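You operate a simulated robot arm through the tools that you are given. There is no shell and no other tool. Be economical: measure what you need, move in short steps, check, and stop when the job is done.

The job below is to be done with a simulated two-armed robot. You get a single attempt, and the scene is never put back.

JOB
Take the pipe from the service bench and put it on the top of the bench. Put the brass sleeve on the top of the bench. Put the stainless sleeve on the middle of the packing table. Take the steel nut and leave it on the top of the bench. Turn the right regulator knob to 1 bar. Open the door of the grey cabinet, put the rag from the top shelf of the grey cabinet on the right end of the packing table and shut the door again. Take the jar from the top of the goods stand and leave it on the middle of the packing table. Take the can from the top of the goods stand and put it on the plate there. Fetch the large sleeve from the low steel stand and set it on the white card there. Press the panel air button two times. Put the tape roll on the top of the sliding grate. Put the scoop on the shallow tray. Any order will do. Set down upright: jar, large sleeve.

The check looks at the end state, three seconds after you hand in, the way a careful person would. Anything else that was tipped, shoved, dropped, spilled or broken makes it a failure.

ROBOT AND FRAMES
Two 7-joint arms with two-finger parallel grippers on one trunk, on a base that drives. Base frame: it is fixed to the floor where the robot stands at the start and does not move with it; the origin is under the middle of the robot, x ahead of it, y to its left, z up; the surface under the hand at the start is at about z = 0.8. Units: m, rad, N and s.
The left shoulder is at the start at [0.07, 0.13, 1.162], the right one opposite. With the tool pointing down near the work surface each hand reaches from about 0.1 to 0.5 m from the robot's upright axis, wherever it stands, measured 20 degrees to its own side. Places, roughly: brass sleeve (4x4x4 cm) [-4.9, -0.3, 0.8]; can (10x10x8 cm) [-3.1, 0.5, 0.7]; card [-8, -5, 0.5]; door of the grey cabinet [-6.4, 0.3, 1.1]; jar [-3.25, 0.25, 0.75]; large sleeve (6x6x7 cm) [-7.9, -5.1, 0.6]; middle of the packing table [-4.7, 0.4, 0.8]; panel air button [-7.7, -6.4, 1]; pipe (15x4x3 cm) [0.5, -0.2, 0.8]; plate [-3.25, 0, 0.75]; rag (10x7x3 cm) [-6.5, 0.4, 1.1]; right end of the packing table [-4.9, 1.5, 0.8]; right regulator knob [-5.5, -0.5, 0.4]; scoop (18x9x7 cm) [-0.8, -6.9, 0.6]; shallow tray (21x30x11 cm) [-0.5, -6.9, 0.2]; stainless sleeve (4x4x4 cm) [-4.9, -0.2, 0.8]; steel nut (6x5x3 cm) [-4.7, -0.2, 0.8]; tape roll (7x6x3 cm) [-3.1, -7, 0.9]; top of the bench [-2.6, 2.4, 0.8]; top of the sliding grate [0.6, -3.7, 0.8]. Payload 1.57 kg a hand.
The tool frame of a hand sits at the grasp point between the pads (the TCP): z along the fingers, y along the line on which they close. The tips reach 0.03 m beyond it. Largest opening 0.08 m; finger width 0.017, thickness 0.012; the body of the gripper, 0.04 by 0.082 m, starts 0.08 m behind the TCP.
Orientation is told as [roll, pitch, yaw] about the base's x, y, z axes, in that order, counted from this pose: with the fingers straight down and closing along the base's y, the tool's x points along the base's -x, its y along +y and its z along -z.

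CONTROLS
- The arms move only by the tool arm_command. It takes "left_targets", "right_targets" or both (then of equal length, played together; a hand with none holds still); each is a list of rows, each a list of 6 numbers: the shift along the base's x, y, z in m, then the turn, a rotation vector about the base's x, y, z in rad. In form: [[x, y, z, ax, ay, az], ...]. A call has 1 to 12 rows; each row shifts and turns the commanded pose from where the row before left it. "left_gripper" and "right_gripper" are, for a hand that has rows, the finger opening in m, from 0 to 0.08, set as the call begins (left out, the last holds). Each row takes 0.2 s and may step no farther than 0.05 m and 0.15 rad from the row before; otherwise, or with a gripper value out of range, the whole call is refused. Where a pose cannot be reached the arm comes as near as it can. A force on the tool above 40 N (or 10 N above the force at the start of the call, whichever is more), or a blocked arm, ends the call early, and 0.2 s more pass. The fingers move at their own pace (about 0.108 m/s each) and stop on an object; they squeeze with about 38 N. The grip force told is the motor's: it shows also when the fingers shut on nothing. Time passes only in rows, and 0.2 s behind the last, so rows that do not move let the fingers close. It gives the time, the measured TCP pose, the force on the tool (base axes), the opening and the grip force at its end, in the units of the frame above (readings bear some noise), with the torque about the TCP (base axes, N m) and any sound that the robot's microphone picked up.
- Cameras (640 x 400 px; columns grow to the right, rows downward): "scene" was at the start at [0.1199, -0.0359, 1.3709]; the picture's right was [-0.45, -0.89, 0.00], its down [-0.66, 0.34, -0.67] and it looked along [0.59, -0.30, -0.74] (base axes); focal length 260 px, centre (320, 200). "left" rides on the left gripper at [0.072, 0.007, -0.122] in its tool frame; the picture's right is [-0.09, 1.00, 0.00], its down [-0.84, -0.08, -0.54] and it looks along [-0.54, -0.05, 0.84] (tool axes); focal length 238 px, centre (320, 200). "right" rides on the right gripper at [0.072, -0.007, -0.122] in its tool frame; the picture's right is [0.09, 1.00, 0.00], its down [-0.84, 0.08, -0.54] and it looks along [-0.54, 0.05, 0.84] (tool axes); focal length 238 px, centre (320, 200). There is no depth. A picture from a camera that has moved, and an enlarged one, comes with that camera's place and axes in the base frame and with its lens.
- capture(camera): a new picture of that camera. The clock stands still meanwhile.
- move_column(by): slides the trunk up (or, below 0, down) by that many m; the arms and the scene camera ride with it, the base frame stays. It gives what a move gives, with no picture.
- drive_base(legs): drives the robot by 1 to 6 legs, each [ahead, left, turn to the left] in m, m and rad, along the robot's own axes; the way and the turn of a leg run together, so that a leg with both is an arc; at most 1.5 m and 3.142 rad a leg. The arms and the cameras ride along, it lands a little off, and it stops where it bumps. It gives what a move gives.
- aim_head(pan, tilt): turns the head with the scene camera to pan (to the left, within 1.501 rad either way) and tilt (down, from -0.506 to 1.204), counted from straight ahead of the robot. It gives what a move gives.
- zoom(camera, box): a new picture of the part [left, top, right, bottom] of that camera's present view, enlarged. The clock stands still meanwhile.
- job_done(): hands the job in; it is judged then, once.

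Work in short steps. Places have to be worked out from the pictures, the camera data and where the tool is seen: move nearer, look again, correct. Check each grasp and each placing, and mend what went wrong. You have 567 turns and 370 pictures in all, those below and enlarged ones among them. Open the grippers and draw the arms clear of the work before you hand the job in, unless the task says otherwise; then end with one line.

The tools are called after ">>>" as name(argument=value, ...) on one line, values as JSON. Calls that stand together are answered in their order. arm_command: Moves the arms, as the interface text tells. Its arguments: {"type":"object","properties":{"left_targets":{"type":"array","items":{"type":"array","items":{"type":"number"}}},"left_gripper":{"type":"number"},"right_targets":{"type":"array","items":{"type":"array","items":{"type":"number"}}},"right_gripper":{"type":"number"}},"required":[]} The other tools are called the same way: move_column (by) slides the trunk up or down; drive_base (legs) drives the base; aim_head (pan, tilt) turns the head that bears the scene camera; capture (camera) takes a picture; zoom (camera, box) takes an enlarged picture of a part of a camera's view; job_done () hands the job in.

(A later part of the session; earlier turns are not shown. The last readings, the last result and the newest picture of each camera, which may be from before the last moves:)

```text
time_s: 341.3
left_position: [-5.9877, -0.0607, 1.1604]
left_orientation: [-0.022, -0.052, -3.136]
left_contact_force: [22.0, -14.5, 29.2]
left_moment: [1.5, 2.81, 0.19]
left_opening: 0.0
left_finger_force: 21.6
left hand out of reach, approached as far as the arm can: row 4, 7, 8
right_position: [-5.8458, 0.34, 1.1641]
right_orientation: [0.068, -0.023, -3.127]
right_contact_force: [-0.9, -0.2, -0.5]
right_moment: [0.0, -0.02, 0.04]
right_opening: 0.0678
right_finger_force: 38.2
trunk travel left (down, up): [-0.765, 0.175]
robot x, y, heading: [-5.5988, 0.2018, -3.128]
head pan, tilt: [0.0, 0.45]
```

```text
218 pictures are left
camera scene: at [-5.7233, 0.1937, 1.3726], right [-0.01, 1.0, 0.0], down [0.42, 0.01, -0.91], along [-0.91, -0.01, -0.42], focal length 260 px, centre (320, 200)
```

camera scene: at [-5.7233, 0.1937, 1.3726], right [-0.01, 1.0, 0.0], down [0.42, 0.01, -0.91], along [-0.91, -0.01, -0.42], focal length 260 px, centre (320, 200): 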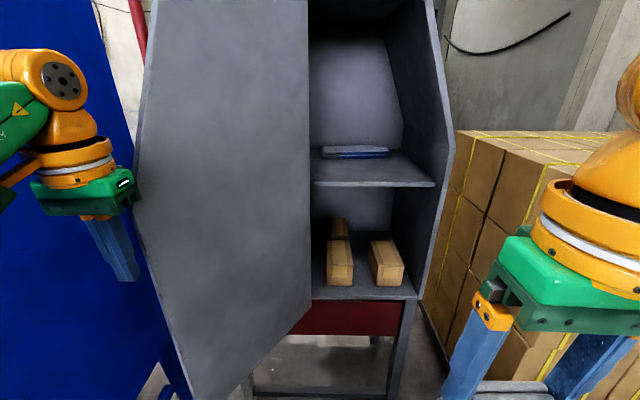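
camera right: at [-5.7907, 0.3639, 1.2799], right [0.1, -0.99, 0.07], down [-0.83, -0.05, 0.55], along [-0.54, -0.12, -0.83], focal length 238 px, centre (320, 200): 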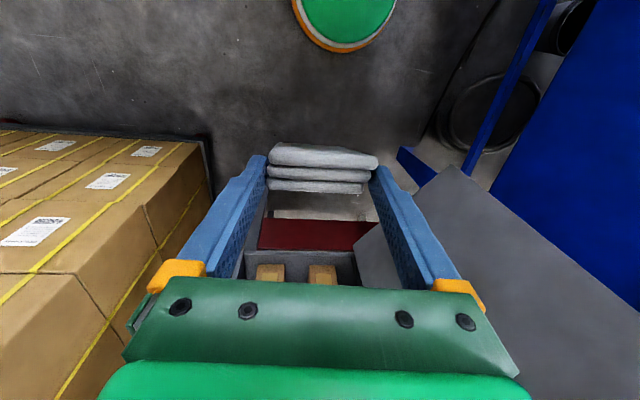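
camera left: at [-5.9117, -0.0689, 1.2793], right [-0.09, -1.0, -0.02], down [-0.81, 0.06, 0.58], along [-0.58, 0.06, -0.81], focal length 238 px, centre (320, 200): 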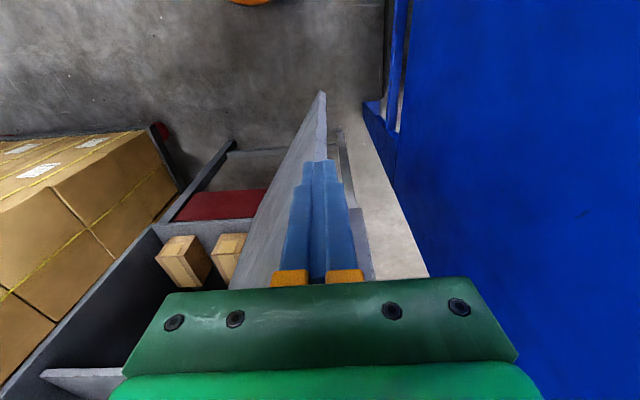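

The hand met the door's free edge; the door stands at about 120°. I back the hand off, shift the base 8 cm left and try again further outside.

>>> arm_command(left_targets=[[0.03, 0, 0.02, 0, 0, 0], [0.03, 0, 0, 0, 0, 0], [0.02, 0, 0, 0, 0, 0]])

>>> drive_base(legs=[[0, 0.08, 0]])

>>> capture(camera="left")

```text
time_s: 342.1
left_position: [-5.9228, -0.054, 1.1758]
left_orientation: [-0.02, -0.029, -3.137]
left_contact_force: [-0.7, 0.2, -0.5]
left_moment: [-0.02, 0.0, 0.01]
left_opening: 0.0
left_finger_force: 21.5
right_position: [-5.8623, 0.344, 1.1606]
right_orientation: [0.07, -0.008, -3.127]
right_contact_force: [0.0, 0.5, -0.2]
right_moment: [0.01, 0.02, -0.02]
right_opening: 0.0682
right_finger_force: 38.4
trunk travel left (down, up): [-0.765, 0.175]
robot x, y, heading: [-5.603, 0.2003, -3.129]
head pan, tilt: [0.0, 0.45]
```

```text
time_s: 343.2
left_position: [-5.9224, -0.1325, 1.1765]
left_orientation: [-0.014, -0.027, -3.138]
left_contact_force: [0.1, 0.3, -0.6]
left_moment: [0.05, 0.02, 0.02]
left_opening: 0.0
left_finger_force: 21.4
right_position: [-5.8619, 0.2671, 1.1595]
right_orientation: [0.076, -0.009, -3.129]
right_contact_force: [-0.5, 0.6, -1.0]
right_moment: [0.01, 0.0, -0.02]
right_opening: 0.0679
right_finger_force: 37.9
trunk travel left (down, up): [-0.765, 0.175]
robot x, y, heading: [-5.5993, 0.1171, -3.127]
head pan, tilt: [0.0, 0.45]
```

```text
217 pictures are left
camera left: at [-5.8493, -0.1396, 1.2965], right [-0.09, -1.0, -0.01], down [-0.82, 0.07, 0.57], along [-0.56, 0.06, -0.82], focal length 238 px, centre (320, 200)
```

left: 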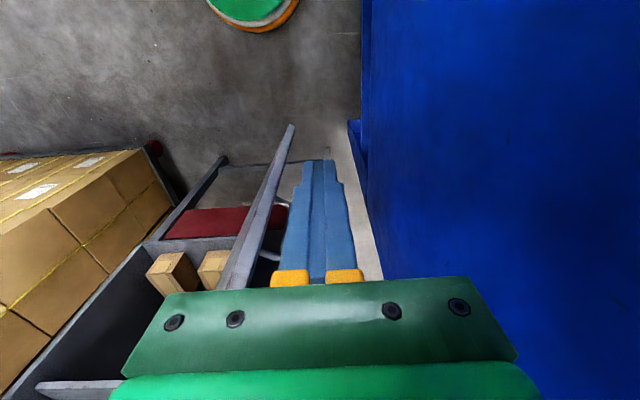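

Now the fingers are outside the door edge with the blue machine clear. I drive 0.1 m ahead, then push right step by step.

>>> drive_base(legs=[[0.1, 0, 0]])

>>> drive_base(legs=[[0, -0.15, 0]])

>>> capture(camera="scene")

>>> capture(camera="left")

```text
time_s: 344.4
left_position: [-6.0261, -0.1316, 1.1765]
left_orientation: [-0.014, -0.027, -3.141]
left_contact_force: [-0.4, 0.5, 0.8]
left_moment: [0.02, 0.0, 0.0]
left_opening: 0.0
left_finger_force: 21.5
right_position: [-5.9648, 0.2683, 1.1587]
right_orientation: [0.075, -0.006, -3.131]
right_contact_force: [0.6, 0.0, -1.5]
right_moment: [0.02, -0.01, 0.0]
right_opening: 0.0673
right_finger_force: 38.3
trunk travel left (down, up): [-0.765, 0.175]
robot x, y, heading: [-5.7025, 0.1156, -3.127]
head pan, tilt: [0.0, 0.45]
```

```text
time_s: 345.7
left_position: [-6.027, 0.0097, 1.1748]
left_orientation: [-0.022, -0.027, -3.137]
left_contact_force: [-0.4, -0.5, 0.4]
left_moment: [-0.04, -0.02, 0.02]
left_opening: 0.0
left_finger_force: 21.4
right_position: [-5.9669, 0.4091, 1.1599]
right_orientation: [0.067, -0.004, -3.13]
right_contact_force: [0.3, -0.1, -0.6]
right_moment: [0.04, -0.03, -0.01]
right_opening: 0.0675
right_finger_force: 38.1
trunk travel left (down, up): [-0.765, 0.175]
robot x, y, heading: [-5.7017, 0.2666, -3.132]
head pan, tilt: [0.0, 0.45]
```

```text
216 pictures are left
camera scene: at [-5.8484, 0.2627, 1.3699], right [-0.01, 1.0, 0.0], down [0.44, 0.01, -0.9], along [-0.9, -0.01, -0.44], focal length 260 px, centre (320, 200)
```

scene: 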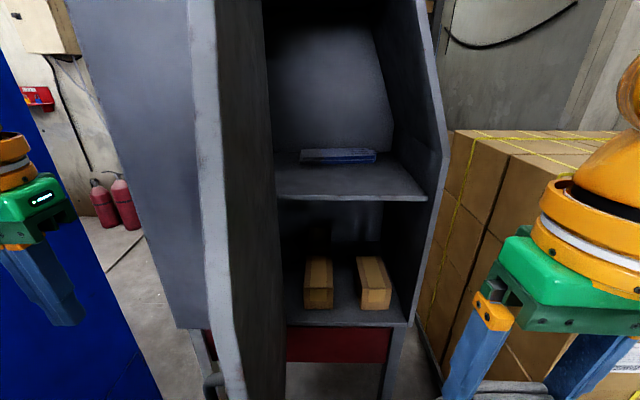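

```text
215 pictures are left
camera left: at [-5.9539, 0.0012, 1.2946], right [-0.09, -1.0, -0.02], down [-0.82, 0.06, 0.57], along [-0.56, 0.07, -0.82], focal length 238 px, centre (320, 200)
```

left: 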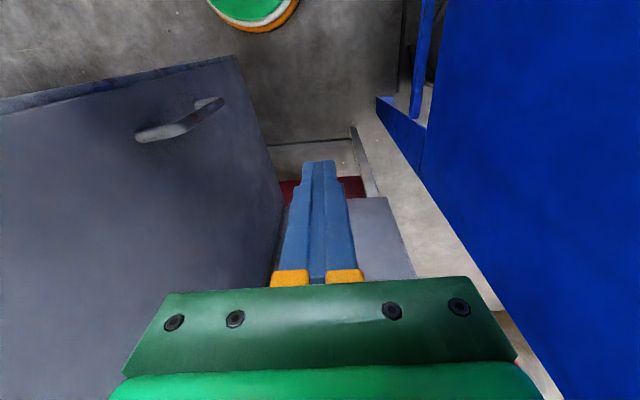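

The door swings in ahead of the hand. I continue pushing: 0.2 m right, then check.

>>> drive_base(legs=[[0, -0.2, 0]])

>>> drive_base(legs=[[0.08, -0.12, 0]])

>>> capture(camera="scene")

```text
time_s: 347.3
left_position: [-6.0301, 0.2119, 1.1752]
left_orientation: [-0.022, -0.026, 3.139]
left_contact_force: [0.6, -0.3, 0.2]
left_moment: [0.01, 0.03, 0.0]
left_opening: 0.0
left_finger_force: 21.1
right_position: [-5.9687, 0.6086, 1.1603]
right_orientation: [0.068, -0.005, -3.136]
right_contact_force: [0.2, -1.0, -0.3]
right_moment: [0.03, 0.02, -0.01]
right_opening: 0.0674
right_finger_force: 37.6
trunk travel left (down, up): [-0.765, 0.175]
robot x, y, heading: [-5.7089, 0.463, -3.138]
head pan, tilt: [0.0, 0.45]
```

```text
time_s: 348.7
left_position: [-6.1085, 0.326, 1.1756]
left_orientation: [-0.02, -0.03, 3.142]
left_contact_force: [0.8, -0.4, 1.0]
left_moment: [0.0, 0.03, 0.02]
left_opening: 0.0
left_finger_force: 21.5
right_position: [-6.0456, 0.7242, 1.1604]
right_orientation: [0.069, -0.007, -3.133]
right_contact_force: [-0.4, -0.6, 0.4]
right_moment: [0.01, -0.02, -0.01]
right_opening: 0.0668
right_finger_force: 37.7
trunk travel left (down, up): [-0.765, 0.175]
robot x, y, heading: [-5.7842, 0.5845, -3.132]
head pan, tilt: [0.0, 0.45]
```

```text
214 pictures are left
camera scene: at [-5.9275, 0.5784, 1.3702], right [-0.01, 1.0, 0.0], down [0.43, 0.01, -0.9], along [-0.9, -0.01, -0.43], focal length 260 px, centre (320, 200)
```

scene: 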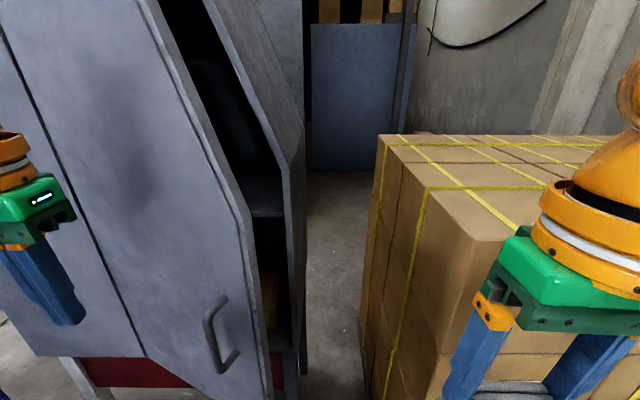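

The door is now ~25° open. I push it shut with the left arm itself, forward and slightly right.

>>> arm_command(left_targets=[[-0.03, 0.03, 0, 0, 0, 0], [-0.035, 0.025, 0, 0, 0, 0], [-0.04, 0.02, 0, 0, 0, 0], [-0.04, 0.01, 0, 0, 0, 0], [-0.02, 0, 0, 0, 0, 0]])

>>> capture(camera="scene")

```text
time_s: 349.9
left_position: [-6.2079, 0.4114, 1.1562]
left_orientation: [-0.02, -0.029, 3.139]
left_contact_force: [0.0, -1.1, 0.3]
left_moment: [-0.02, -0.04, -0.05]
left_opening: 0.0
left_finger_force: 21.4
left hand out of reach, approached as far as the arm can: row 3, 4, 5
right_position: [-6.0475, 0.7274, 1.1599]
right_orientation: [0.071, -0.006, -3.134]
right_contact_force: [0.4, -0.2, -0.6]
right_moment: [-0.04, -0.02, -0.01]
right_opening: 0.067
right_finger_force: 37.9
trunk travel left (down, up): [-0.765, 0.175]
robot x, y, heading: [-5.7841, 0.5817, -3.129]
head pan, tilt: [0.0, 0.45]
```

```text
213 pictures are left
camera scene: at [-5.9298, 0.5817, 1.3699], right [-0.01, 1.0, 0.0], down [0.44, 0.0, -0.9], along [-0.9, -0.01, -0.44], focal length 260 px, centre (320, 200)
```

scene: 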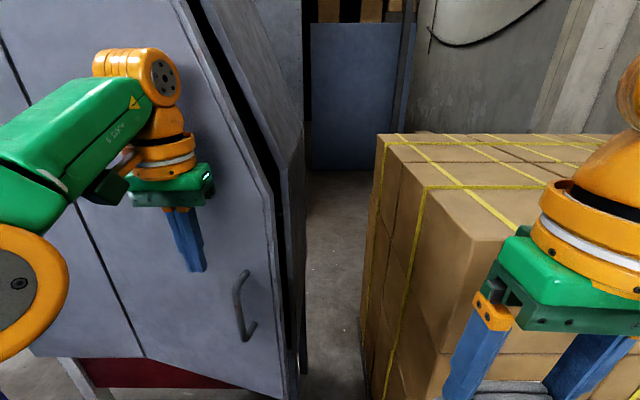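

Almost shut. I raise the right hand clear of the boxes and drive ahead 9 cm to press the door closed.

>>> arm_command(right_targets=[[0.01, 0, 0.04, 0, 0, 0], [0.01, 0, 0.04, 0, 0, 0], [0.01, 0, 0.03, 0, 0, 0]])

>>> drive_base(legs=[[0.09, 0, 0]])

>>> capture(camera="scene")

```text
time_s: 350.7
left_position: [-6.2063, 0.4123, 1.1577]
left_orientation: [-0.017, -0.03, 3.142]
left_contact_force: [0.4, -0.1, 0.4]
left_moment: [0.02, 0.02, -0.04]
left_opening: 0.0001
left_finger_force: 21.1
right_position: [-6.0086, 0.7332, 1.2237]
right_orientation: [0.072, -0.007, -3.133]
right_contact_force: [0.0, 0.3, -1.4]
right_moment: [0.0, 0.0, -0.01]
right_opening: 0.0668
right_finger_force: 37.5
right hand out of reach, approached as far as the arm can: row 2, 3
trunk travel left (down, up): [-0.765, 0.175]
robot x, y, heading: [-5.7865, 0.5885, -3.133]
head pan, tilt: [0.0, 0.45]
```

```text
time_s: 351.8
left_position: [-6.299, 0.4117, 1.1559]
left_orientation: [-0.018, -0.027, 3.14]
left_contact_force: [-0.1, 0.7, -0.3]
left_moment: [-0.02, -0.05, 0.02]
left_opening: 0.0
left_finger_force: 21.2
right_position: [-6.1013, 0.7338, 1.2229]
right_orientation: [0.072, -0.005, -3.134]
right_contact_force: [-2.0, 0.1, 0.1]
right_moment: [0.01, 0.0, -0.05]
right_opening: 0.0669
right_finger_force: 38.2
trunk travel left (down, up): [-0.765, 0.175]
robot x, y, heading: [-5.8783, 0.5818, -3.132]
head pan, tilt: [0.0, 0.45]
```

```text
212 pictures are left
camera scene: at [-6.0209, 0.5813, 1.3698], right [-0.01, 1.0, 0.0], down [0.44, 0.0, -0.9], along [-0.9, -0.01, -0.44], focal length 260 px, centre (320, 200)
```

scene: 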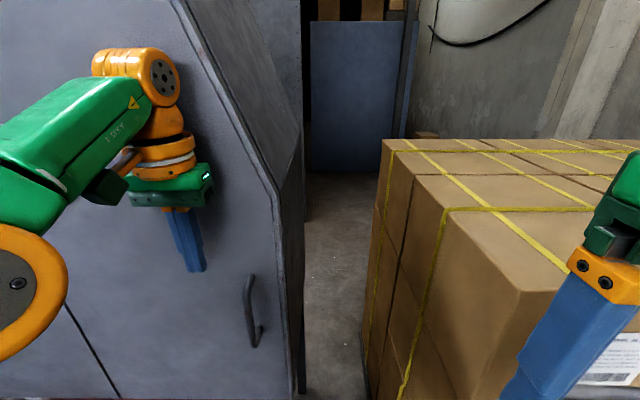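

Nearly flush; I push on 3 cm to feel it close.

>>> drive_base(legs=[[0.03, 0, 0]])

>>> zoom(camera="scene", box=[160, 0, 340, 400])

```text
time_s: 352.6
left_position: [-6.305, 0.4107, 1.1599]
left_orientation: [-0.017, -0.02, 3.142]
left_contact_force: [14.1, 0.1, 1.7]
left_moment: [-0.05, 1.2, 0.13]
left_opening: 0.0004
left_finger_force: 21.3
right_position: [-6.1117, 0.7327, 1.224]
right_orientation: [0.074, -0.015, -3.131]
right_contact_force: [0.1, 0.3, -0.5]
right_moment: [0.0, -0.03, 0.0]
right_opening: 0.0667
right_finger_force: 37.7
trunk travel left (down, up): [-0.765, 0.175]
robot x, y, heading: [-5.8921, 0.5807, -3.128]
head pan, tilt: [0.0, 0.45]
stopped in leg 1: the force on the tool passed its limit at 60 N (the readings are from after the stop); the commanded pose is now the measured one
```

```text
1.00 times, centred on (250, 200) of scene (not enlarged: the box is as wide or as high as the picture)
camera zoom: at [-6.0289, 0.5817, 1.3711], right [-0.01, 1.0, 0.0], down [0.43, 0.0, -0.9], along [-0.9, -0.01, -0.43], focal length 260 px, centre (390, 200)
```

zoom: 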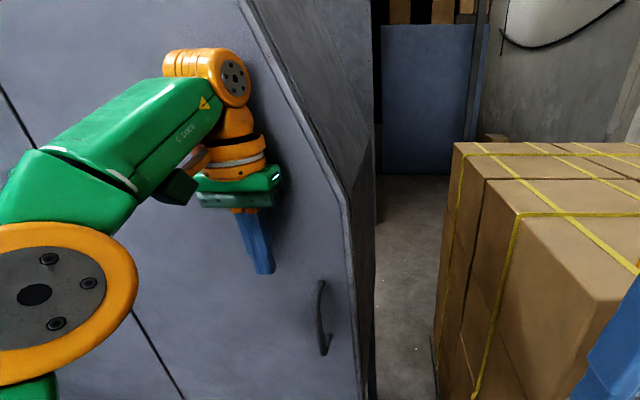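

The door is shut (60 N felt). I back off, go along behind the table to y ≈ 1.5 and turn round to face its right end.

>>> drive_base(legs=[[-0.26, 0, 0], [0, -0.92, 0], [0, 0, 3.13]])

>>> aim_head(pan=0, tilt=0.7)

>>> capture(camera="scene")

```text
time_s: 366.2
left_position: [-5.2041, 1.6594, 1.1567]
left_orientation: [-0.017, -0.014, -0.094]
left_contact_force: [-1.0, 1.0, -0.2]
left_moment: [0.02, 0.0, -0.03]
left_opening: 0.0002
left_finger_force: 20.9
right_position: [-5.4277, 1.3567, 1.2224]
right_orientation: [0.072, -0.006, -0.082]
right_contact_force: [1.0, -0.9, -0.6]
right_moment: [-0.01, -0.01, 0.06]
right_opening: 0.0667
right_finger_force: 38.1
trunk travel left (down, up): [-0.765, 0.175]
robot x, y, heading: [-5.6381, 1.529, -0.082]
head pan, tilt: [0.0, 0.45]
```

```text
time_s: 367.0
left_position: [-5.2052, 1.6603, 1.1562]
left_orientation: [-0.017, -0.012, -0.094]
left_contact_force: [0.3, 0.3, 0.7]
left_moment: [0.04, -0.03, 0.03]
left_opening: 0.0001
left_finger_force: 21.1
right_position: [-5.4271, 1.3565, 1.2242]
right_orientation: [0.071, -0.005, -0.084]
right_contact_force: [1.1, 1.1, -0.9]
right_moment: [0.0, -0.03, 0.0]
right_opening: 0.0667
right_finger_force: 38.1
trunk travel left (down, up): [-0.765, 0.175]
robot x, y, heading: [-5.6363, 1.5247, -0.079]
head pan, tilt: [0.0, 0.7]
```

```text
210 pictures are left
camera scene: at [-5.5021, 1.5152, 1.3478], right [-0.08, -1.0, 0.0], down [-0.64, 0.05, -0.77], along [0.76, -0.06, -0.64], focal length 260 px, centre (320, 200)
```

scene: 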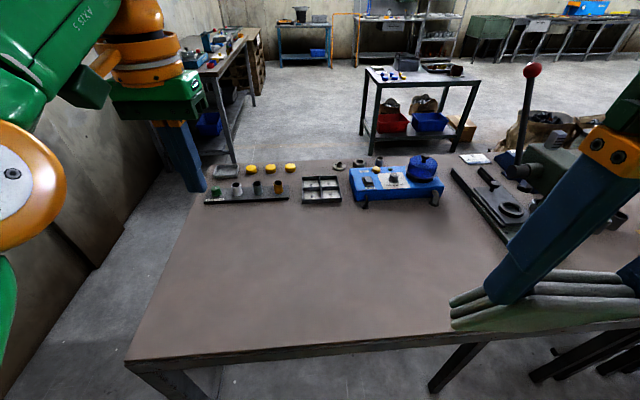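

The rear strip of the right end is free (x -5.28…-4.92). I drive 0.2 m ahead and pitch the right hand forward ~63° so the rag comes nearly flat.

>>> drive_base(legs=[[0.19, 0, 0.08]])

>>> arm_command(right_targets=[[0.04, 0, -0.02, 0, 0, 0], [0.04, 0, -0.02, 0, 0, 0], [0.04, 0, -0.02, 0, -0.14, 0], [0.03, 0, -0.02, 0, -0.14, 0], [0.03, 0, -0.02, 0, -0.14, 0], [0.01, 0, -0.02, 0, -0.14, 0], [0.01, 0, -0.02, 0, -0.14, 0], [0.0, 0, -0.02, 0, -0.14, 0], [0, 0, -0.02, 0, -0.14, 0], [0, 0, -0.02, 0, -0.12, 0], [0, 0, 0, 0, 0, 0]])

>>> capture(camera="scene")

>>> capture(camera="right")

```text
time_s: 368.5
left_position: [-5.0358, 1.6897, 1.1579]
left_orientation: [-0.018, -0.015, -0.007]
left_contact_force: [-0.7, 0.3, 1.0]
left_moment: [0.01, 0.0, -0.01]
left_opening: 0.0001
left_finger_force: 21.1
right_position: [-5.2323, 1.3684, 1.2233]
right_orientation: [0.072, -0.008, 0.006]
right_contact_force: [-0.1, -0.5, -0.8]
right_moment: [0.0, -0.02, 0.02]
right_opening: 0.0666
right_finger_force: 37.8
trunk travel left (down, up): [-0.765, 0.175]
robot x, y, heading: [-5.4499, 1.5207, 0.01]
head pan, tilt: [0.0, 0.7]
```

```text
time_s: 370.9
left_position: [-5.0331, 1.69, 1.1568]
left_orientation: [-0.019, -0.012, -0.008]
left_contact_force: [0.3, 0.4, -0.4]
left_moment: [-0.03, 0.0, -0.03]
left_opening: 0.0
left_finger_force: 21.3
right_position: [-5.0218, 1.3698, 1.0206]
right_orientation: [0.063, -1.106, 0.011]
right_contact_force: [0.9, 0.9, -0.8]
right_moment: [-0.02, 0.03, -0.03]
right_opening: 0.0668
right_finger_force: 38.1
right hand out of reach, approached as far as the arm can: row 10
trunk travel left (down, up): [-0.765, 0.175]
robot x, y, heading: [-5.45, 1.5203, 0.009]
head pan, tilt: [0.0, 0.7]
```

```text
209 pictures are left
camera scene: at [-5.3174, 1.5203, 1.3478], right [0.01, -1.0, 0.0], down [-0.64, 0.0, -0.77], along [0.77, 0.0, -0.64], focal length 260 px, centre (320, 200)
```

scene: 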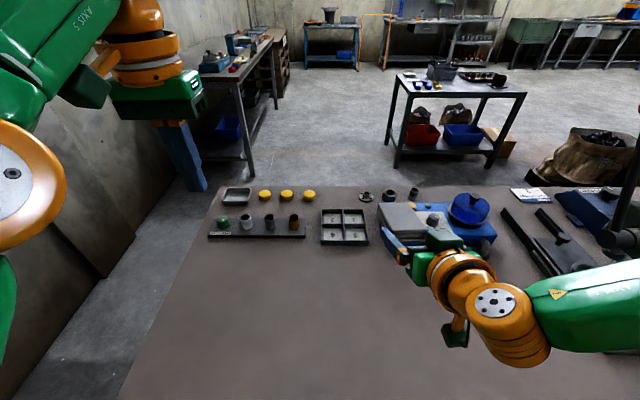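

```text
208 pictures are left
camera right: at [-5.1614, 1.3533, 1.0101], right [-0.11, 0.99, -0.05], down [-0.11, 0.04, 0.99], along [0.99, 0.11, 0.11], focal length 238 px, centre (320, 200)
```

right: 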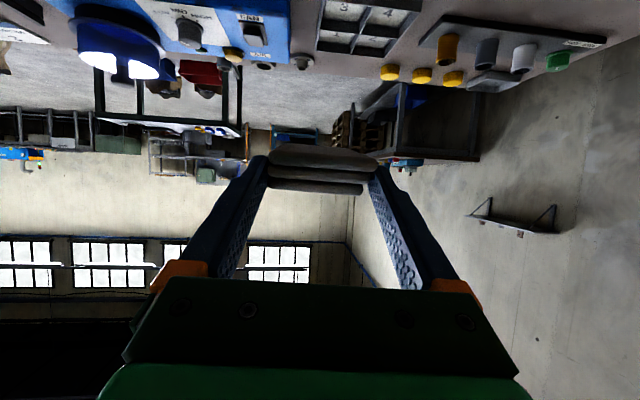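

The spot beneath is free. I lower with the trunk by 0.16, then in smaller steps.

>>> move_column(by=-0.16)

>>> capture(camera="scene")

```text
time_s: 372.7
left_position: [-5.033, 1.6901, 0.9964]
left_orientation: [-0.018, -0.012, -0.007]
left_contact_force: [0.1, 0.9, -0.2]
left_moment: [-0.03, 0.0, -0.06]
left_opening: 0.0
left_finger_force: 20.7
right_position: [-5.0211, 1.3681, 0.8605]
right_orientation: [0.062, -1.105, 0.01]
right_contact_force: [-0.1, 0.5, -0.6]
right_moment: [0.01, -0.01, -0.01]
right_opening: 0.0669
right_finger_force: 38.1
trunk travel left (down, up): [-0.605, 0.335]
robot x, y, heading: [-5.45, 1.5162, 0.004]
head pan, tilt: [0.0, 0.7]
```

```text
207 pictures are left
camera scene: at [-5.3172, 1.5199, 1.1878], right [0.01, -1.0, 0.0], down [-0.64, 0.0, -0.76], along [0.76, 0.0, -0.64], focal length 260 px, centre (320, 200)
```

scene: 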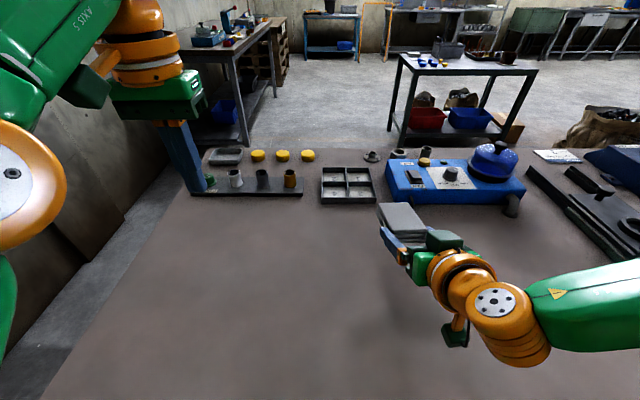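

I continue down in small steps until the rag touches.

>>> move_column(by=-0.03)

>>> move_column(by=-0.008)

>>> move_column(by=-0.008)

>>> capture(camera="scene")

```text
time_s: 373.5
left_position: [-5.0332, 1.6896, 0.9661]
left_orientation: [-0.019, -0.011, -0.006]
left_contact_force: [0.0, 0.2, 0.3]
left_moment: [0.01, -0.01, -0.03]
left_opening: 0.0002
left_finger_force: 20.6
right_position: [-5.0216, 1.3685, 0.83]
right_orientation: [0.062, -1.105, 0.012]
right_contact_force: [0.1, -0.7, -0.1]
right_moment: [-0.01, 0.06, 0.01]
right_opening: 0.0667
right_finger_force: 37.7
trunk travel left (down, up): [-0.575, 0.365]
robot x, y, heading: [-5.4537, 1.517, 0.003]
head pan, tilt: [0.0, 0.7]
```

```text
time_s: 374.0
left_position: [-5.0341, 1.6894, 0.9583]
left_orientation: [-0.018, -0.013, -0.006]
left_contact_force: [-0.5, 0.0, 0.4]
left_moment: [-0.04, 0.0, 0.01]
left_opening: 0.0002
left_finger_force: 21.3
right_position: [-5.0218, 1.3691, 0.822]
right_orientation: [0.061, -1.103, 0.011]
right_contact_force: [0.6, 0.1, -1.0]
right_moment: [0.0, 0.0, -0.02]
right_opening: 0.067
right_finger_force: 38.2
trunk travel left (down, up): [-0.567, 0.373]
robot x, y, heading: [-5.4549, 1.5194, 0.008]
head pan, tilt: [0.0, 0.7]
```

```text
time_s: 374.6
left_position: [-5.0333, 1.6893, 0.95]
left_orientation: [-0.018, -0.013, -0.008]
left_contact_force: [0.2, 0.7, -0.1]
left_moment: [0.0, -0.02, 0.01]
left_opening: 0.0
left_finger_force: 21.8
right_position: [-5.0212, 1.3685, 0.8134]
right_orientation: [0.064, -1.106, 0.011]
right_contact_force: [0.4, 0.5, -0.6]
right_moment: [0.0, 0.03, 0.01]
right_opening: 0.067
right_finger_force: 38.1
trunk travel left (down, up): [-0.559, 0.381]
robot x, y, heading: [-5.4537, 1.5201, 0.003]
head pan, tilt: [0.0, 0.7]
```

```text
206 pictures are left
camera scene: at [-5.3171, 1.5199, 1.1417], right [0.01, -1.0, 0.0], down [-0.64, 0.0, -0.76], along [0.76, 0.0, -0.64], focal length 260 px, centre (320, 200)
```

scene: 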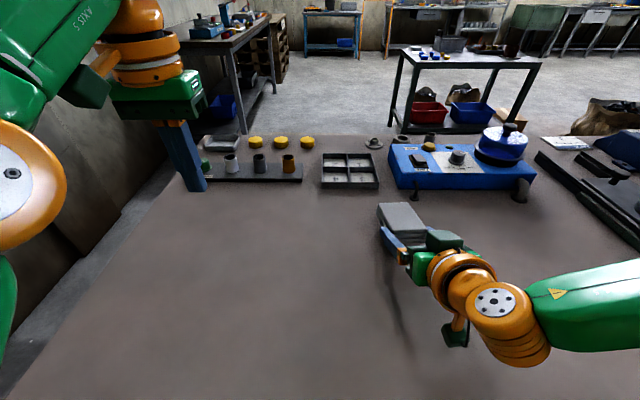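

Still above the table; continuing with the same small steps.

>>> move_column(by=-0.008)

>>> move_column(by=-0.006)

>>> move_column(by=-0.005)

>>> capture(camera="right")

```text
time_s: 375.2
left_position: [-5.0336, 1.6907, 0.9424]
left_orientation: [-0.017, -0.013, -0.007]
left_contact_force: [-0.4, -0.3, 0.0]
left_moment: [0.03, -0.01, -0.01]
left_opening: 0.0
left_finger_force: 21.7
right_position: [-5.0207, 1.3703, 0.8066]
right_orientation: [0.06, -1.105, 0.01]
right_contact_force: [0.1, -0.2, -0.2]
right_moment: [0.02, -0.01, 0.01]
right_opening: 0.0667
right_finger_force: 37.6
trunk travel left (down, up): [-0.551, 0.389]
robot x, y, heading: [-5.4501, 1.5182, 0.01]
head pan, tilt: [0.0, 0.7]
```

```text
time_s: 375.7
left_position: [-5.0324, 1.6893, 0.9361]
left_orientation: [-0.018, -0.014, -0.006]
left_contact_force: [0.7, 0.6, 0.2]
left_moment: [0.01, 0.0, 0.01]
left_opening: 0.0
left_finger_force: 21.1
right_position: [-5.0207, 1.37, 0.8015]
right_orientation: [0.063, -1.105, 0.009]
right_contact_force: [-0.8, 0.2, -0.7]
right_moment: [0.05, 0.02, 0.0]
right_opening: 0.0665
right_finger_force: 38.2
trunk travel left (down, up): [-0.545, 0.395]
robot x, y, heading: [-5.4519, 1.5174, 0.007]
head pan, tilt: [0.0, 0.7]
```

```text
time_s: 376.3
left_position: [-5.0341, 1.6904, 0.9331]
left_orientation: [-0.02, -0.013, -0.006]
left_contact_force: [-0.5, 0.0, 0.1]
left_moment: [0.0, 0.01, 0.0]
left_opening: 0.0001
left_finger_force: 21.4
right_position: [-5.0225, 1.3698, 0.7978]
right_orientation: [0.059, -1.114, 0.013]
right_contact_force: [2.6, -0.6, 12.1]
right_moment: [-0.39, -1.35, -0.08]
right_opening: 0.0667
right_finger_force: 38.2
trunk travel left (down, up): [-0.54, 0.4]
robot x, y, heading: [-5.4488, 1.5191, 0.006]
head pan, tilt: [0.0, 0.7]
```

```text
205 pictures are left
camera right: at [-5.1615, 1.3532, 0.7867], right [-0.11, 0.99, -0.06], down [-0.12, 0.04, 0.99], along [0.99, 0.11, 0.11], focal length 238 px, centre (320, 200)
```

right: 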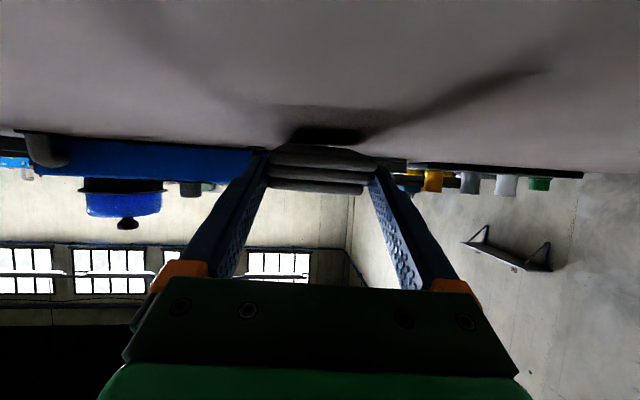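

The rag's front edge rests on the table. I open fully and withdraw the hand backwards with the base.

>>> arm_command(right_targets=[[0, 0, 0, 0, 0, 0], [0, 0, 0, 0, 0, 0], [0, 0, 0, 0, 0, 0]], right_gripper=0.08)

>>> drive_base(legs=[[-0.12, 0, 0]])

>>> capture(camera="scene")

```text
time_s: 377.1
left_position: [-5.0337, 1.6904, 0.932]
left_orientation: [-0.018, -0.012, -0.007]
left_contact_force: [0.1, -0.2, -1.2]
left_moment: [0.01, -0.01, -0.01]
left_opening: 0.0
left_finger_force: 20.8
right_position: [-5.0203, 1.3689, 0.7953]
right_orientation: [0.064, -1.106, 0.01]
right_contact_force: [0.1, 0.6, 0.0]
right_moment: [-0.03, 0.01, 0.03]
right_opening: 0.0799
right_finger_force: 0.1
trunk travel left (down, up): [-0.54, 0.4]
robot x, y, heading: [-5.4493, 1.517, 0.001]
head pan, tilt: [0.0, 0.7]
```

```text
time_s: 378.3
left_position: [-5.1542, 1.6887, 0.9314]
left_orientation: [-0.017, -0.012, -0.006]
left_contact_force: [0.4, 0.6, 0.0]
left_moment: [-0.01, -0.05, 0.02]
left_opening: 0.0002
left_finger_force: 21.5
right_position: [-5.141, 1.3673, 0.7944]
right_orientation: [0.06, -1.106, 0.011]
right_contact_force: [-1.1, -0.1, 0.7]
right_moment: [0.04, 0.02, 0.01]
right_opening: 0.0803
right_finger_force: 0.1
trunk travel left (down, up): [-0.54, 0.4]
robot x, y, heading: [-5.5709, 1.5205, 0.005]
head pan, tilt: [0.0, 0.7]
```

```text
204 pictures are left
camera scene: at [-5.4372, 1.5192, 1.1227], right [0.0, -1.0, 0.0], down [-0.64, 0.0, -0.76], along [0.76, 0.0, -0.64], focal length 260 px, centre (320, 200)
```

scene: 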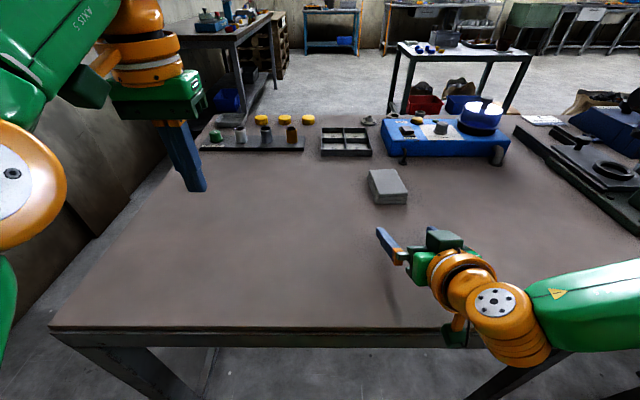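

The rag lies flat. On this end there is a small rack of sample sleeves with a label – it may show the metals. I zoom in on it.

>>> zoom(camera="scene", box=[195, 100, 325, 170])

```text
4.92 times, centred on (260, 135) of scene
camera zoom: at [-5.4372, 1.5192, 1.1227], right [0.0, -1.0, 0.0], down [-0.64, 0.0, -0.76], along [0.76, 0.0, -0.64], focal length 1282 px, centre (615, 520)
```

zoom: 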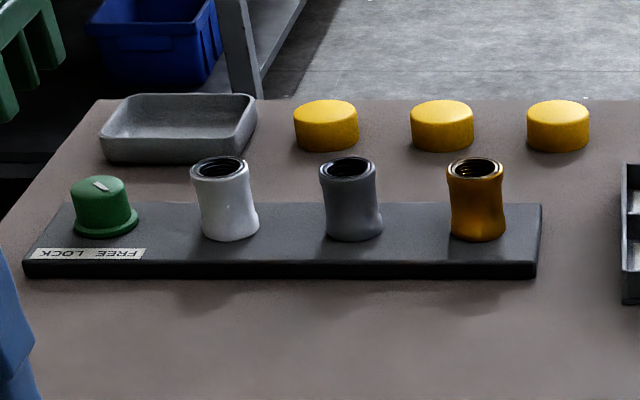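

Rack: three clean samples (silver, grey, gold), no metal names. I'll decide on the stainless sleeve later after seeing more. Now I raise the trunk, fold the right hand down and leave by the right end of the table.

>>> move_column(by=0.25)

>>> arm_command(right_targets=[[-0.02, 0, 0, 0, 0.14, 0], [-0.02, 0, 0, 0, 0.14, 0], [-0.02, 0, 0, 0, 0.14, 0], [-0.02, 0, 0, 0, 0.14, 0], [-0.02, 0, 0, 0, 0.14, 0], [-0.02, 0, 0, 0, 0.14, 0], [-0.02, 0, 0, 0, 0.14, 0], [-0.01, 0, 0, 0, 0.12, 0]], left_targets=[[-0.02, 0, 0, 0, 0, 0], [-0.02, 0, 0, 0, 0, 0], [-0.02, 0, 0, 0, 0, 0], [-0.02, 0, 0, 0, 0, 0], [-0.02, 0, 0, 0, 0, 0], [-0.02, 0, 0, 0, 0, 0], [0, 0, 0, 0, 0, 0], [0, 0, 0, 0, 0, 0]], left_gripper=0.06)

>>> drive_base(legs=[[0, 0.9, 0], [0.85, 0, 0], [0.85, 0, 0]])

>>> aim_head(pan=-0.5, tilt=0.3)

>>> capture(camera="scene")

```text
time_s: 380.9
left_position: [-5.1533, 1.6883, 1.1801]
left_orientation: [-0.017, -0.012, -0.008]
left_contact_force: [-0.2, -0.4, 0.4]
left_moment: [0.01, 0.0, 0.01]
left_opening: 0.0
left_finger_force: 21.3
right_position: [-5.1414, 1.3677, 1.0468]
right_orientation: [0.061, -1.104, 0.011]
right_contact_force: [0.5, -0.5, -0.8]
right_moment: [-0.04, 0.02, -0.01]
right_opening: 0.0799
right_finger_force: 0.0
trunk travel left (down, up): [-0.79, 0.15]
robot x, y, heading: [-5.5746, 1.5155, 0.006]
head pan, tilt: [0.0, 0.7]
```

```text
time_s: 382.7
left_position: [-5.2723, 1.6885, 1.1807]
left_orientation: [-0.018, -0.011, -0.007]
left_contact_force: [-0.2, 0.0, 0.1]
left_moment: [0.0, 0.01, 0.01]
left_opening: 0.06
left_finger_force: 0.0
right_position: [-5.2866, 1.3692, 1.0442]
right_orientation: [0.072, -0.003, 0.008]
right_contact_force: [-0.3, -0.2, -0.7]
right_moment: [0.01, 0.03, -0.04]
right_opening: 0.0799
right_finger_force: 0.0
right hand out of reach, approached as far as the arm can: row 1
trunk travel left (down, up): [-0.79, 0.15]
robot x, y, heading: [-5.5723, 1.5193, 0.006]
head pan, tilt: [0.0, 0.7]
```

```text
time_s: 393.9
left_position: [-4.0413, 2.6106, 1.1854]
left_orientation: [0.001, 0.001, -0.001]
left_contact_force: [-11.2, 0.3, 2.6]
left_moment: [0.18, -0.9, 0.47]
left_opening: 0.0597
left_finger_force: 0.1
right_position: [-4.0444, 2.2934, 1.0458]
right_orientation: [0.083, -0.018, 0.009]
right_contact_force: [0.0, -0.9, 0.2]
right_moment: [0.0, -0.03, -0.01]
right_opening: 0.0799
right_finger_force: 0.1
trunk travel left (down, up): [-0.79, 0.15]
robot x, y, heading: [-4.3218, 2.4516, 0.01]
head pan, tilt: [0.0, 0.7]
stopped in leg 3: the force on the tool passed its limit at 196 N (the readings are from after the stop); the commanded pose is now the measured one
```

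```text
time_s: 394.8
left_position: [-4.04, 2.6104, 1.1859]
left_orientation: [0.0, 0.001, -0.001]
left_contact_force: [-21.8, -1.3, 10.8]
left_moment: [0.54, -1.86, 0.97]
left_opening: 0.0594
left_finger_force: 0.0
right_position: [-4.0441, 2.2924, 1.046]
right_orientation: [0.083, -0.019, 0.008]
right_contact_force: [0.5, -0.6, 0.0]
right_moment: [-0.03, 0.01, -0.01]
right_opening: 0.0799
right_finger_force: 0.0
trunk travel left (down, up): [-0.79, 0.15]
robot x, y, heading: [-4.3197, 2.4494, 0.005]
head pan, tilt: [-0.499, 0.3]
```

```text
202 pictures are left
camera scene: at [-4.2026, 2.3932, 1.4096], right [-0.47, -0.88, -0.02], down [-0.25, 0.15, -0.96], along [0.85, -0.45, -0.29], focal length 260 px, centre (320, 200)
```

scene: 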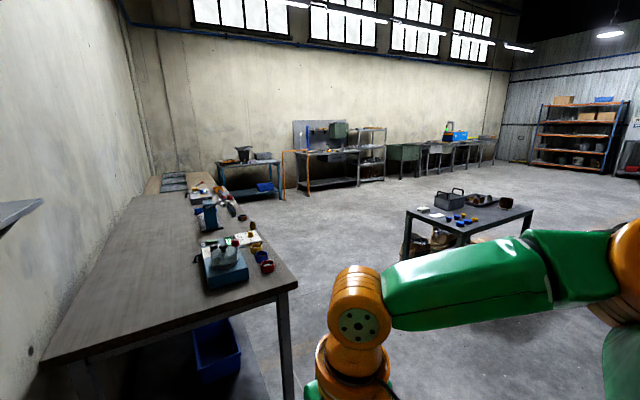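

The left hand hit the small wall shelf on the left. I back off 12 cm and look at the shelf.

>>> drive_base(legs=[[-0.15, 0, 0]])

>>> aim_head(pan=0.5, tilt=-0.1)

>>> capture(camera="scene")

```text
time_s: 396.2
left_position: [-4.1843, 2.61, 1.1825]
left_orientation: [-0.004, 0.008, 0.0]
left_contact_force: [-0.4, 0.1, 0.7]
left_moment: [-0.01, 0.02, -0.02]
left_opening: 0.0602
left_finger_force: 0.1
right_position: [-4.189, 2.2918, 1.0447]
right_orientation: [0.081, -0.011, 0.007]
right_contact_force: [-0.7, 0.1, -0.2]
right_moment: [0.01, 0.04, 0.0]
right_opening: 0.0801
right_finger_force: 0.0
trunk travel left (down, up): [-0.79, 0.15]
robot x, y, heading: [-4.4695, 2.4485, 0.009]
head pan, tilt: [-0.499, 0.3]
```

```text
time_s: 397.4
left_position: [-4.1838, 2.6103, 1.1832]
left_orientation: [-0.002, 0.009, 0.0]
left_contact_force: [-0.3, -0.3, 0.0]
left_moment: [0.05, 0.02, 0.0]
left_opening: 0.0599
left_finger_force: 0.1
right_position: [-4.1895, 2.2928, 1.0447]
right_orientation: [0.082, -0.011, 0.007]
right_contact_force: [-0.7, -0.4, -0.1]
right_moment: [0.03, -0.01, -0.01]
right_opening: 0.08
right_finger_force: 0.0
trunk travel left (down, up): [-0.79, 0.15]
robot x, y, heading: [-4.4746, 2.4508, 0.009]
head pan, tilt: [0.499, -0.099]
```

```text
201 pictures are left
camera scene: at [-4.3519, 2.4791, 1.4463], right [0.48, -0.87, -0.01], down [0.09, 0.06, -0.99], along [0.87, 0.48, 0.11], focal length 260 px, centre (320, 200)
```

scene: 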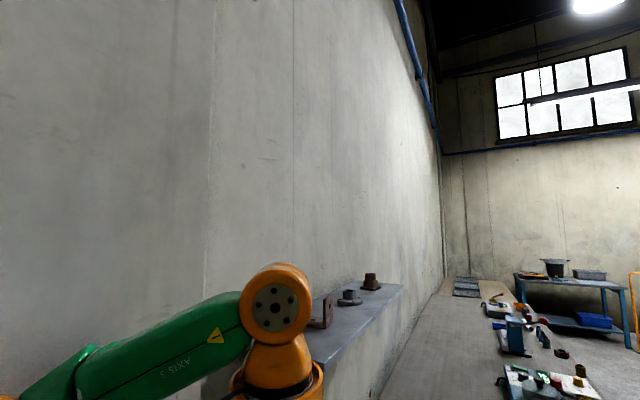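

Nothing on the shelf fell. I move further from the wall, leave the passage and take the open floor to the south side, staying clear of the sacks (x ≥ -1.9).

>>> drive_base(legs=[[0, -0.25, 0], [0.5, 0, 0], [0, 0, -1.57]])

>>> drive_base(legs=[[0.75, 0, 0], [0, 1.0, 0], [0, 1.05, 0]])

>>> aim_head(pan=-0.4, tilt=0.25)

>>> capture(camera="scene")

```text
time_s: 405.6
left_position: [-3.8157, 1.8928, 1.1797]
left_orientation: [-0.012, 0.012, -1.601]
left_contact_force: [-0.4, 0.0, 0.4]
left_moment: [0.02, 0.02, -0.01]
left_opening: 0.0601
left_finger_force: 0.2
right_position: [-4.1362, 1.909, 1.0459]
right_orientation: [0.072, -0.005, -1.594]
right_contact_force: [-0.3, -0.7, 0.9]
right_moment: [0.0, 0.0, 0.02]
right_opening: 0.0802
right_finger_force: 0.1
trunk travel left (down, up): [-0.79, 0.15]
robot x, y, heading: [-3.9792, 2.1864, -1.593]
head pan, tilt: [0.499, -0.099]
```

```text
time_s: 419.3
left_position: [-1.8297, 1.1009, 1.1809]
left_orientation: [-0.012, 0.014, -1.601]
left_contact_force: [0.2, 0.1, -0.9]
left_moment: [-0.01, -0.01, 0.01]
left_opening: 0.0598
left_finger_force: 0.0
right_position: [-2.1484, 1.1182, 1.045]
right_orientation: [0.07, -0.004, -1.596]
right_contact_force: [-0.8, 0.2, -0.2]
right_moment: [0.0, 0.01, -0.04]
right_opening: 0.0799
right_finger_force: 0.1
trunk travel left (down, up): [-0.79, 0.15]
robot x, y, heading: [-1.9886, 1.3975, -1.597]
head pan, tilt: [0.499, -0.099]
```

```text
time_s: 420.5
left_position: [-1.8277, 1.0994, 1.1803]
left_orientation: [-0.012, 0.012, -1.6]
left_contact_force: [0.8, 0.2, -0.4]
left_moment: [-0.06, 0.0, -0.02]
left_opening: 0.0599
left_finger_force: 0.1
right_position: [-2.1478, 1.1165, 1.0433]
right_orientation: [0.071, -0.006, -1.596]
right_contact_force: [-0.2, 0.1, 0.9]
right_moment: [-0.02, 0.02, -0.02]
right_opening: 0.08
right_finger_force: 0.0
trunk travel left (down, up): [-0.79, 0.15]
robot x, y, heading: [-1.9917, 1.3972, -1.595]
head pan, tilt: [-0.4, 0.25]
```

```text
200 pictures are left
camera scene: at [-2.0296, 1.2628, 1.4136], right [-0.91, 0.41, 0.0], down [0.1, 0.23, -0.97], along [-0.4, -0.88, -0.25], focal length 260 px, centre (320, 200)
```

scene: 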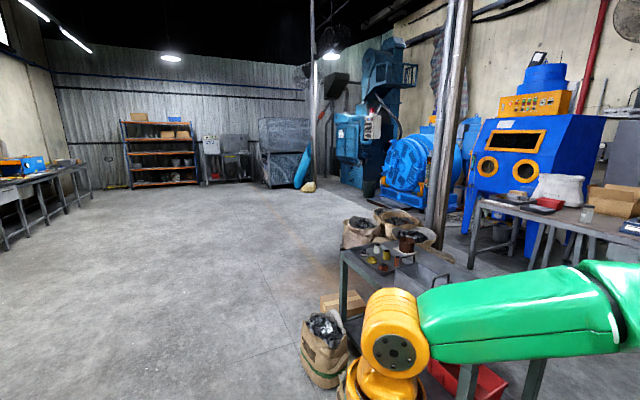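

Good overview: rack with scoop/tray and table with tape roll on the far wall, round blue machine and panel to the right. I drive to y ≈ -1.6, then west toward the regulators at (-5.5, -0.5).

>>> drive_base(legs=[[1.5, 0, 0.02], [1.5, 0, 0], [0, 0, -1.57], [1.3, 0, 0], [1.1, 0, 0]])

>>> aim_head(pan=-0.4, tilt=0.5)

>>> capture(camera="scene")

```text
time_s: 446.0
left_position: [-3.7571, -1.7436, 1.18]
left_orientation: [-0.011, 0.011, 3.09]
left_contact_force: [0.1, -0.6, 0.5]
left_moment: [0.01, -0.03, -0.02]
left_opening: 0.06
left_finger_force: 0.1
right_position: [-3.7338, -1.4253, 1.0456]
right_orientation: [0.07, -0.006, 3.096]
right_contact_force: [-0.2, 0.0, -0.2]
right_moment: [0.03, 0.0, -0.03]
right_opening: 0.0798
right_finger_force: 0.0
trunk travel left (down, up): [-0.79, 0.15]
robot x, y, heading: [-3.4584, -1.5902, 3.094]
head pan, tilt: [-0.4, 0.25]
stopped in leg 5: the robot was blocked; the commanded pose is now the measured one
```

```text
time_s: 446.8
left_position: [-3.7596, -1.7432, 1.1788]
left_orientation: [-0.012, 0.014, 3.089]
left_contact_force: [-0.9, 0.5, 0.6]
left_moment: [0.02, 0.0, 0.02]
left_opening: 0.0597
left_finger_force: 0.0
right_position: [-3.7363, -1.4258, 1.0438]
right_orientation: [0.072, -0.005, 3.098]
right_contact_force: [-0.2, 0.7, -0.6]
right_moment: [-0.03, 0.0, 0.0]
right_opening: 0.08
right_finger_force: 0.0
trunk travel left (down, up): [-0.79, 0.15]
robot x, y, heading: [-3.4593, -1.5884, 3.096]
head pan, tilt: [-0.4, 0.499]
```

```text
199 pictures are left
camera scene: at [-3.5913, -1.548, 1.3904], right [0.43, 0.9, 0.0], down [0.43, -0.21, -0.88], along [-0.79, 0.38, -0.48], focal length 260 px, centre (320, 200)
```

scene: 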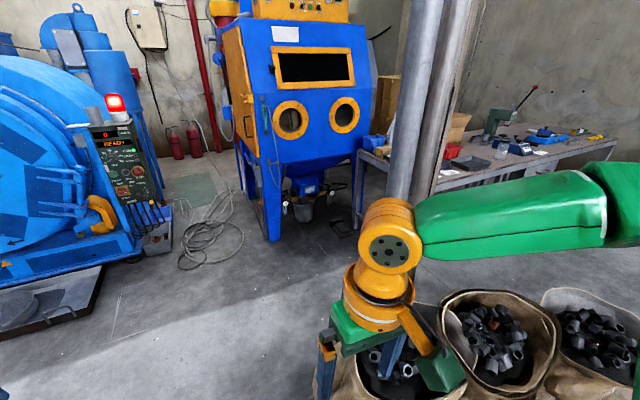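

I bumped the sack pallet at the right; I back off a little, go round further left, and approach the machine.

>>> drive_base(legs=[[-0.12, 0, 0.045], [0, 0.4, 0]])

>>> capture(camera="scene")

```text
time_s: 450.1
left_position: [-3.6314, -2.1599, 1.1795]
left_orientation: [-0.01, 0.011, 3.134]
left_contact_force: [0.2, -0.3, -1.3]
left_moment: [-0.05, -0.03, 0.02]
left_opening: 0.06
left_finger_force: 0.1
right_position: [-3.6209, -1.8423, 1.0448]
right_orientation: [0.075, -0.005, 3.141]
right_contact_force: [0.3, 0.6, 0.7]
right_moment: [-0.03, -0.03, 0.0]
right_opening: 0.0799
right_finger_force: 0.1
trunk travel left (down, up): [-0.79, 0.15]
robot x, y, heading: [-3.3381, -1.9965, 3.134]
head pan, tilt: [-0.4, 0.499]
```

```text
198 pictures are left
camera scene: at [-3.4709, -1.9578, 1.3904], right [0.39, 0.92, 0.0], down [0.44, -0.19, -0.88], along [-0.81, 0.34, -0.48], focal length 260 px, centre (320, 200)
```

scene: 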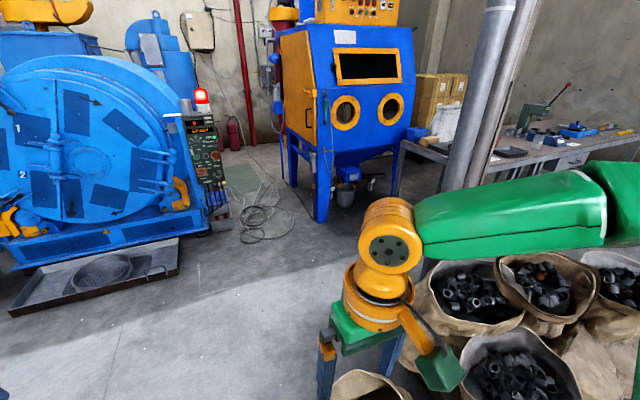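

The sacks stand well. I drive 1.4 m ahead past them and turn toward the machine's right leg.

>>> drive_base(legs=[[0, 0.08, 0], [1.45, 0, 0], [0, 0, -1.0]])

>>> aim_head(pan=0, tilt=0.5)

>>> capture(camera="scene")

```text
time_s: 460.5
left_position: [-5.0811, -1.9909, 1.1805]
left_orientation: [-0.012, 0.012, 2.202]
left_contact_force: [-0.1, 0.3, 0.6]
left_moment: [-0.01, 0.02, 0.0]
left_opening: 0.0598
left_finger_force: 0.0
right_position: [-4.8196, -1.8073, 1.0438]
right_orientation: [0.072, -0.005, 2.208]
right_contact_force: [-0.9, -0.1, 0.1]
right_moment: [0.03, 0.05, 0.03]
right_opening: 0.0799
right_finger_force: 0.0
trunk travel left (down, up): [-0.79, 0.15]
robot x, y, heading: [-4.7684, -2.1279, 2.21]
head pan, tilt: [-0.4, 0.499]
```

```text
time_s: 461.3
left_position: [-5.0803, -1.9907, 1.1803]
left_orientation: [-0.013, 0.013, 2.203]
left_contact_force: [-0.9, -0.4, 0.3]
left_moment: [-0.01, -0.01, 0.0]
left_opening: 0.0599
left_finger_force: 0.2
right_position: [-4.8193, -1.8072, 1.0444]
right_orientation: [0.072, -0.003, 2.209]
right_contact_force: [-0.7, -0.9, 0.0]
right_moment: [0.0, -0.01, 0.0]
right_opening: 0.0798
right_finger_force: 0.1
trunk travel left (down, up): [-0.79, 0.15]
robot x, y, heading: [-4.7749, -2.1263, 2.208]
head pan, tilt: [0.0, 0.499]
```

```text
197 pictures are left
camera scene: at [-4.8547, -2.0133, 1.3905], right [0.8, 0.6, 0.0], down [0.28, -0.38, -0.88], along [-0.52, 0.71, -0.48], focal length 260 px, centre (320, 200)
```

scene: 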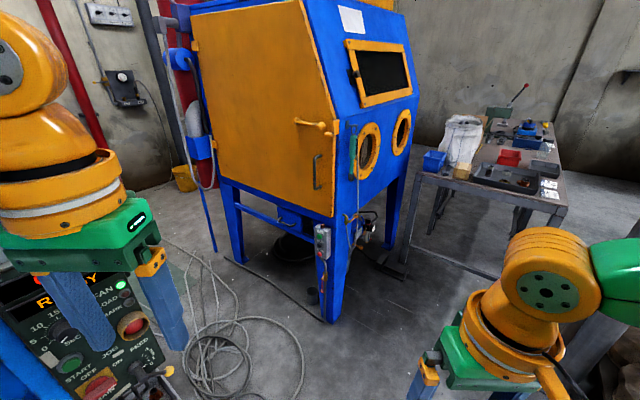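

I see a small regulator assembly under the glove face at about px (367, 220). Zooming in.

>>> zoom(camera="scene", box=[290, 170, 430, 290])

```text
3.33 times, centred on (360, 230) of scene
camera zoom: at [-4.8547, -2.0133, 1.3905], right [0.8, 0.6, 0.0], down [0.28, -0.38, -0.88], along [-0.52, 0.71, -0.48], focal length 868 px, centre (187, 100)
```

zoom: 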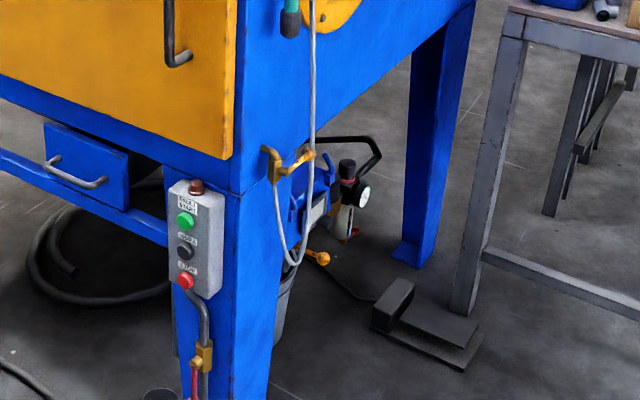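

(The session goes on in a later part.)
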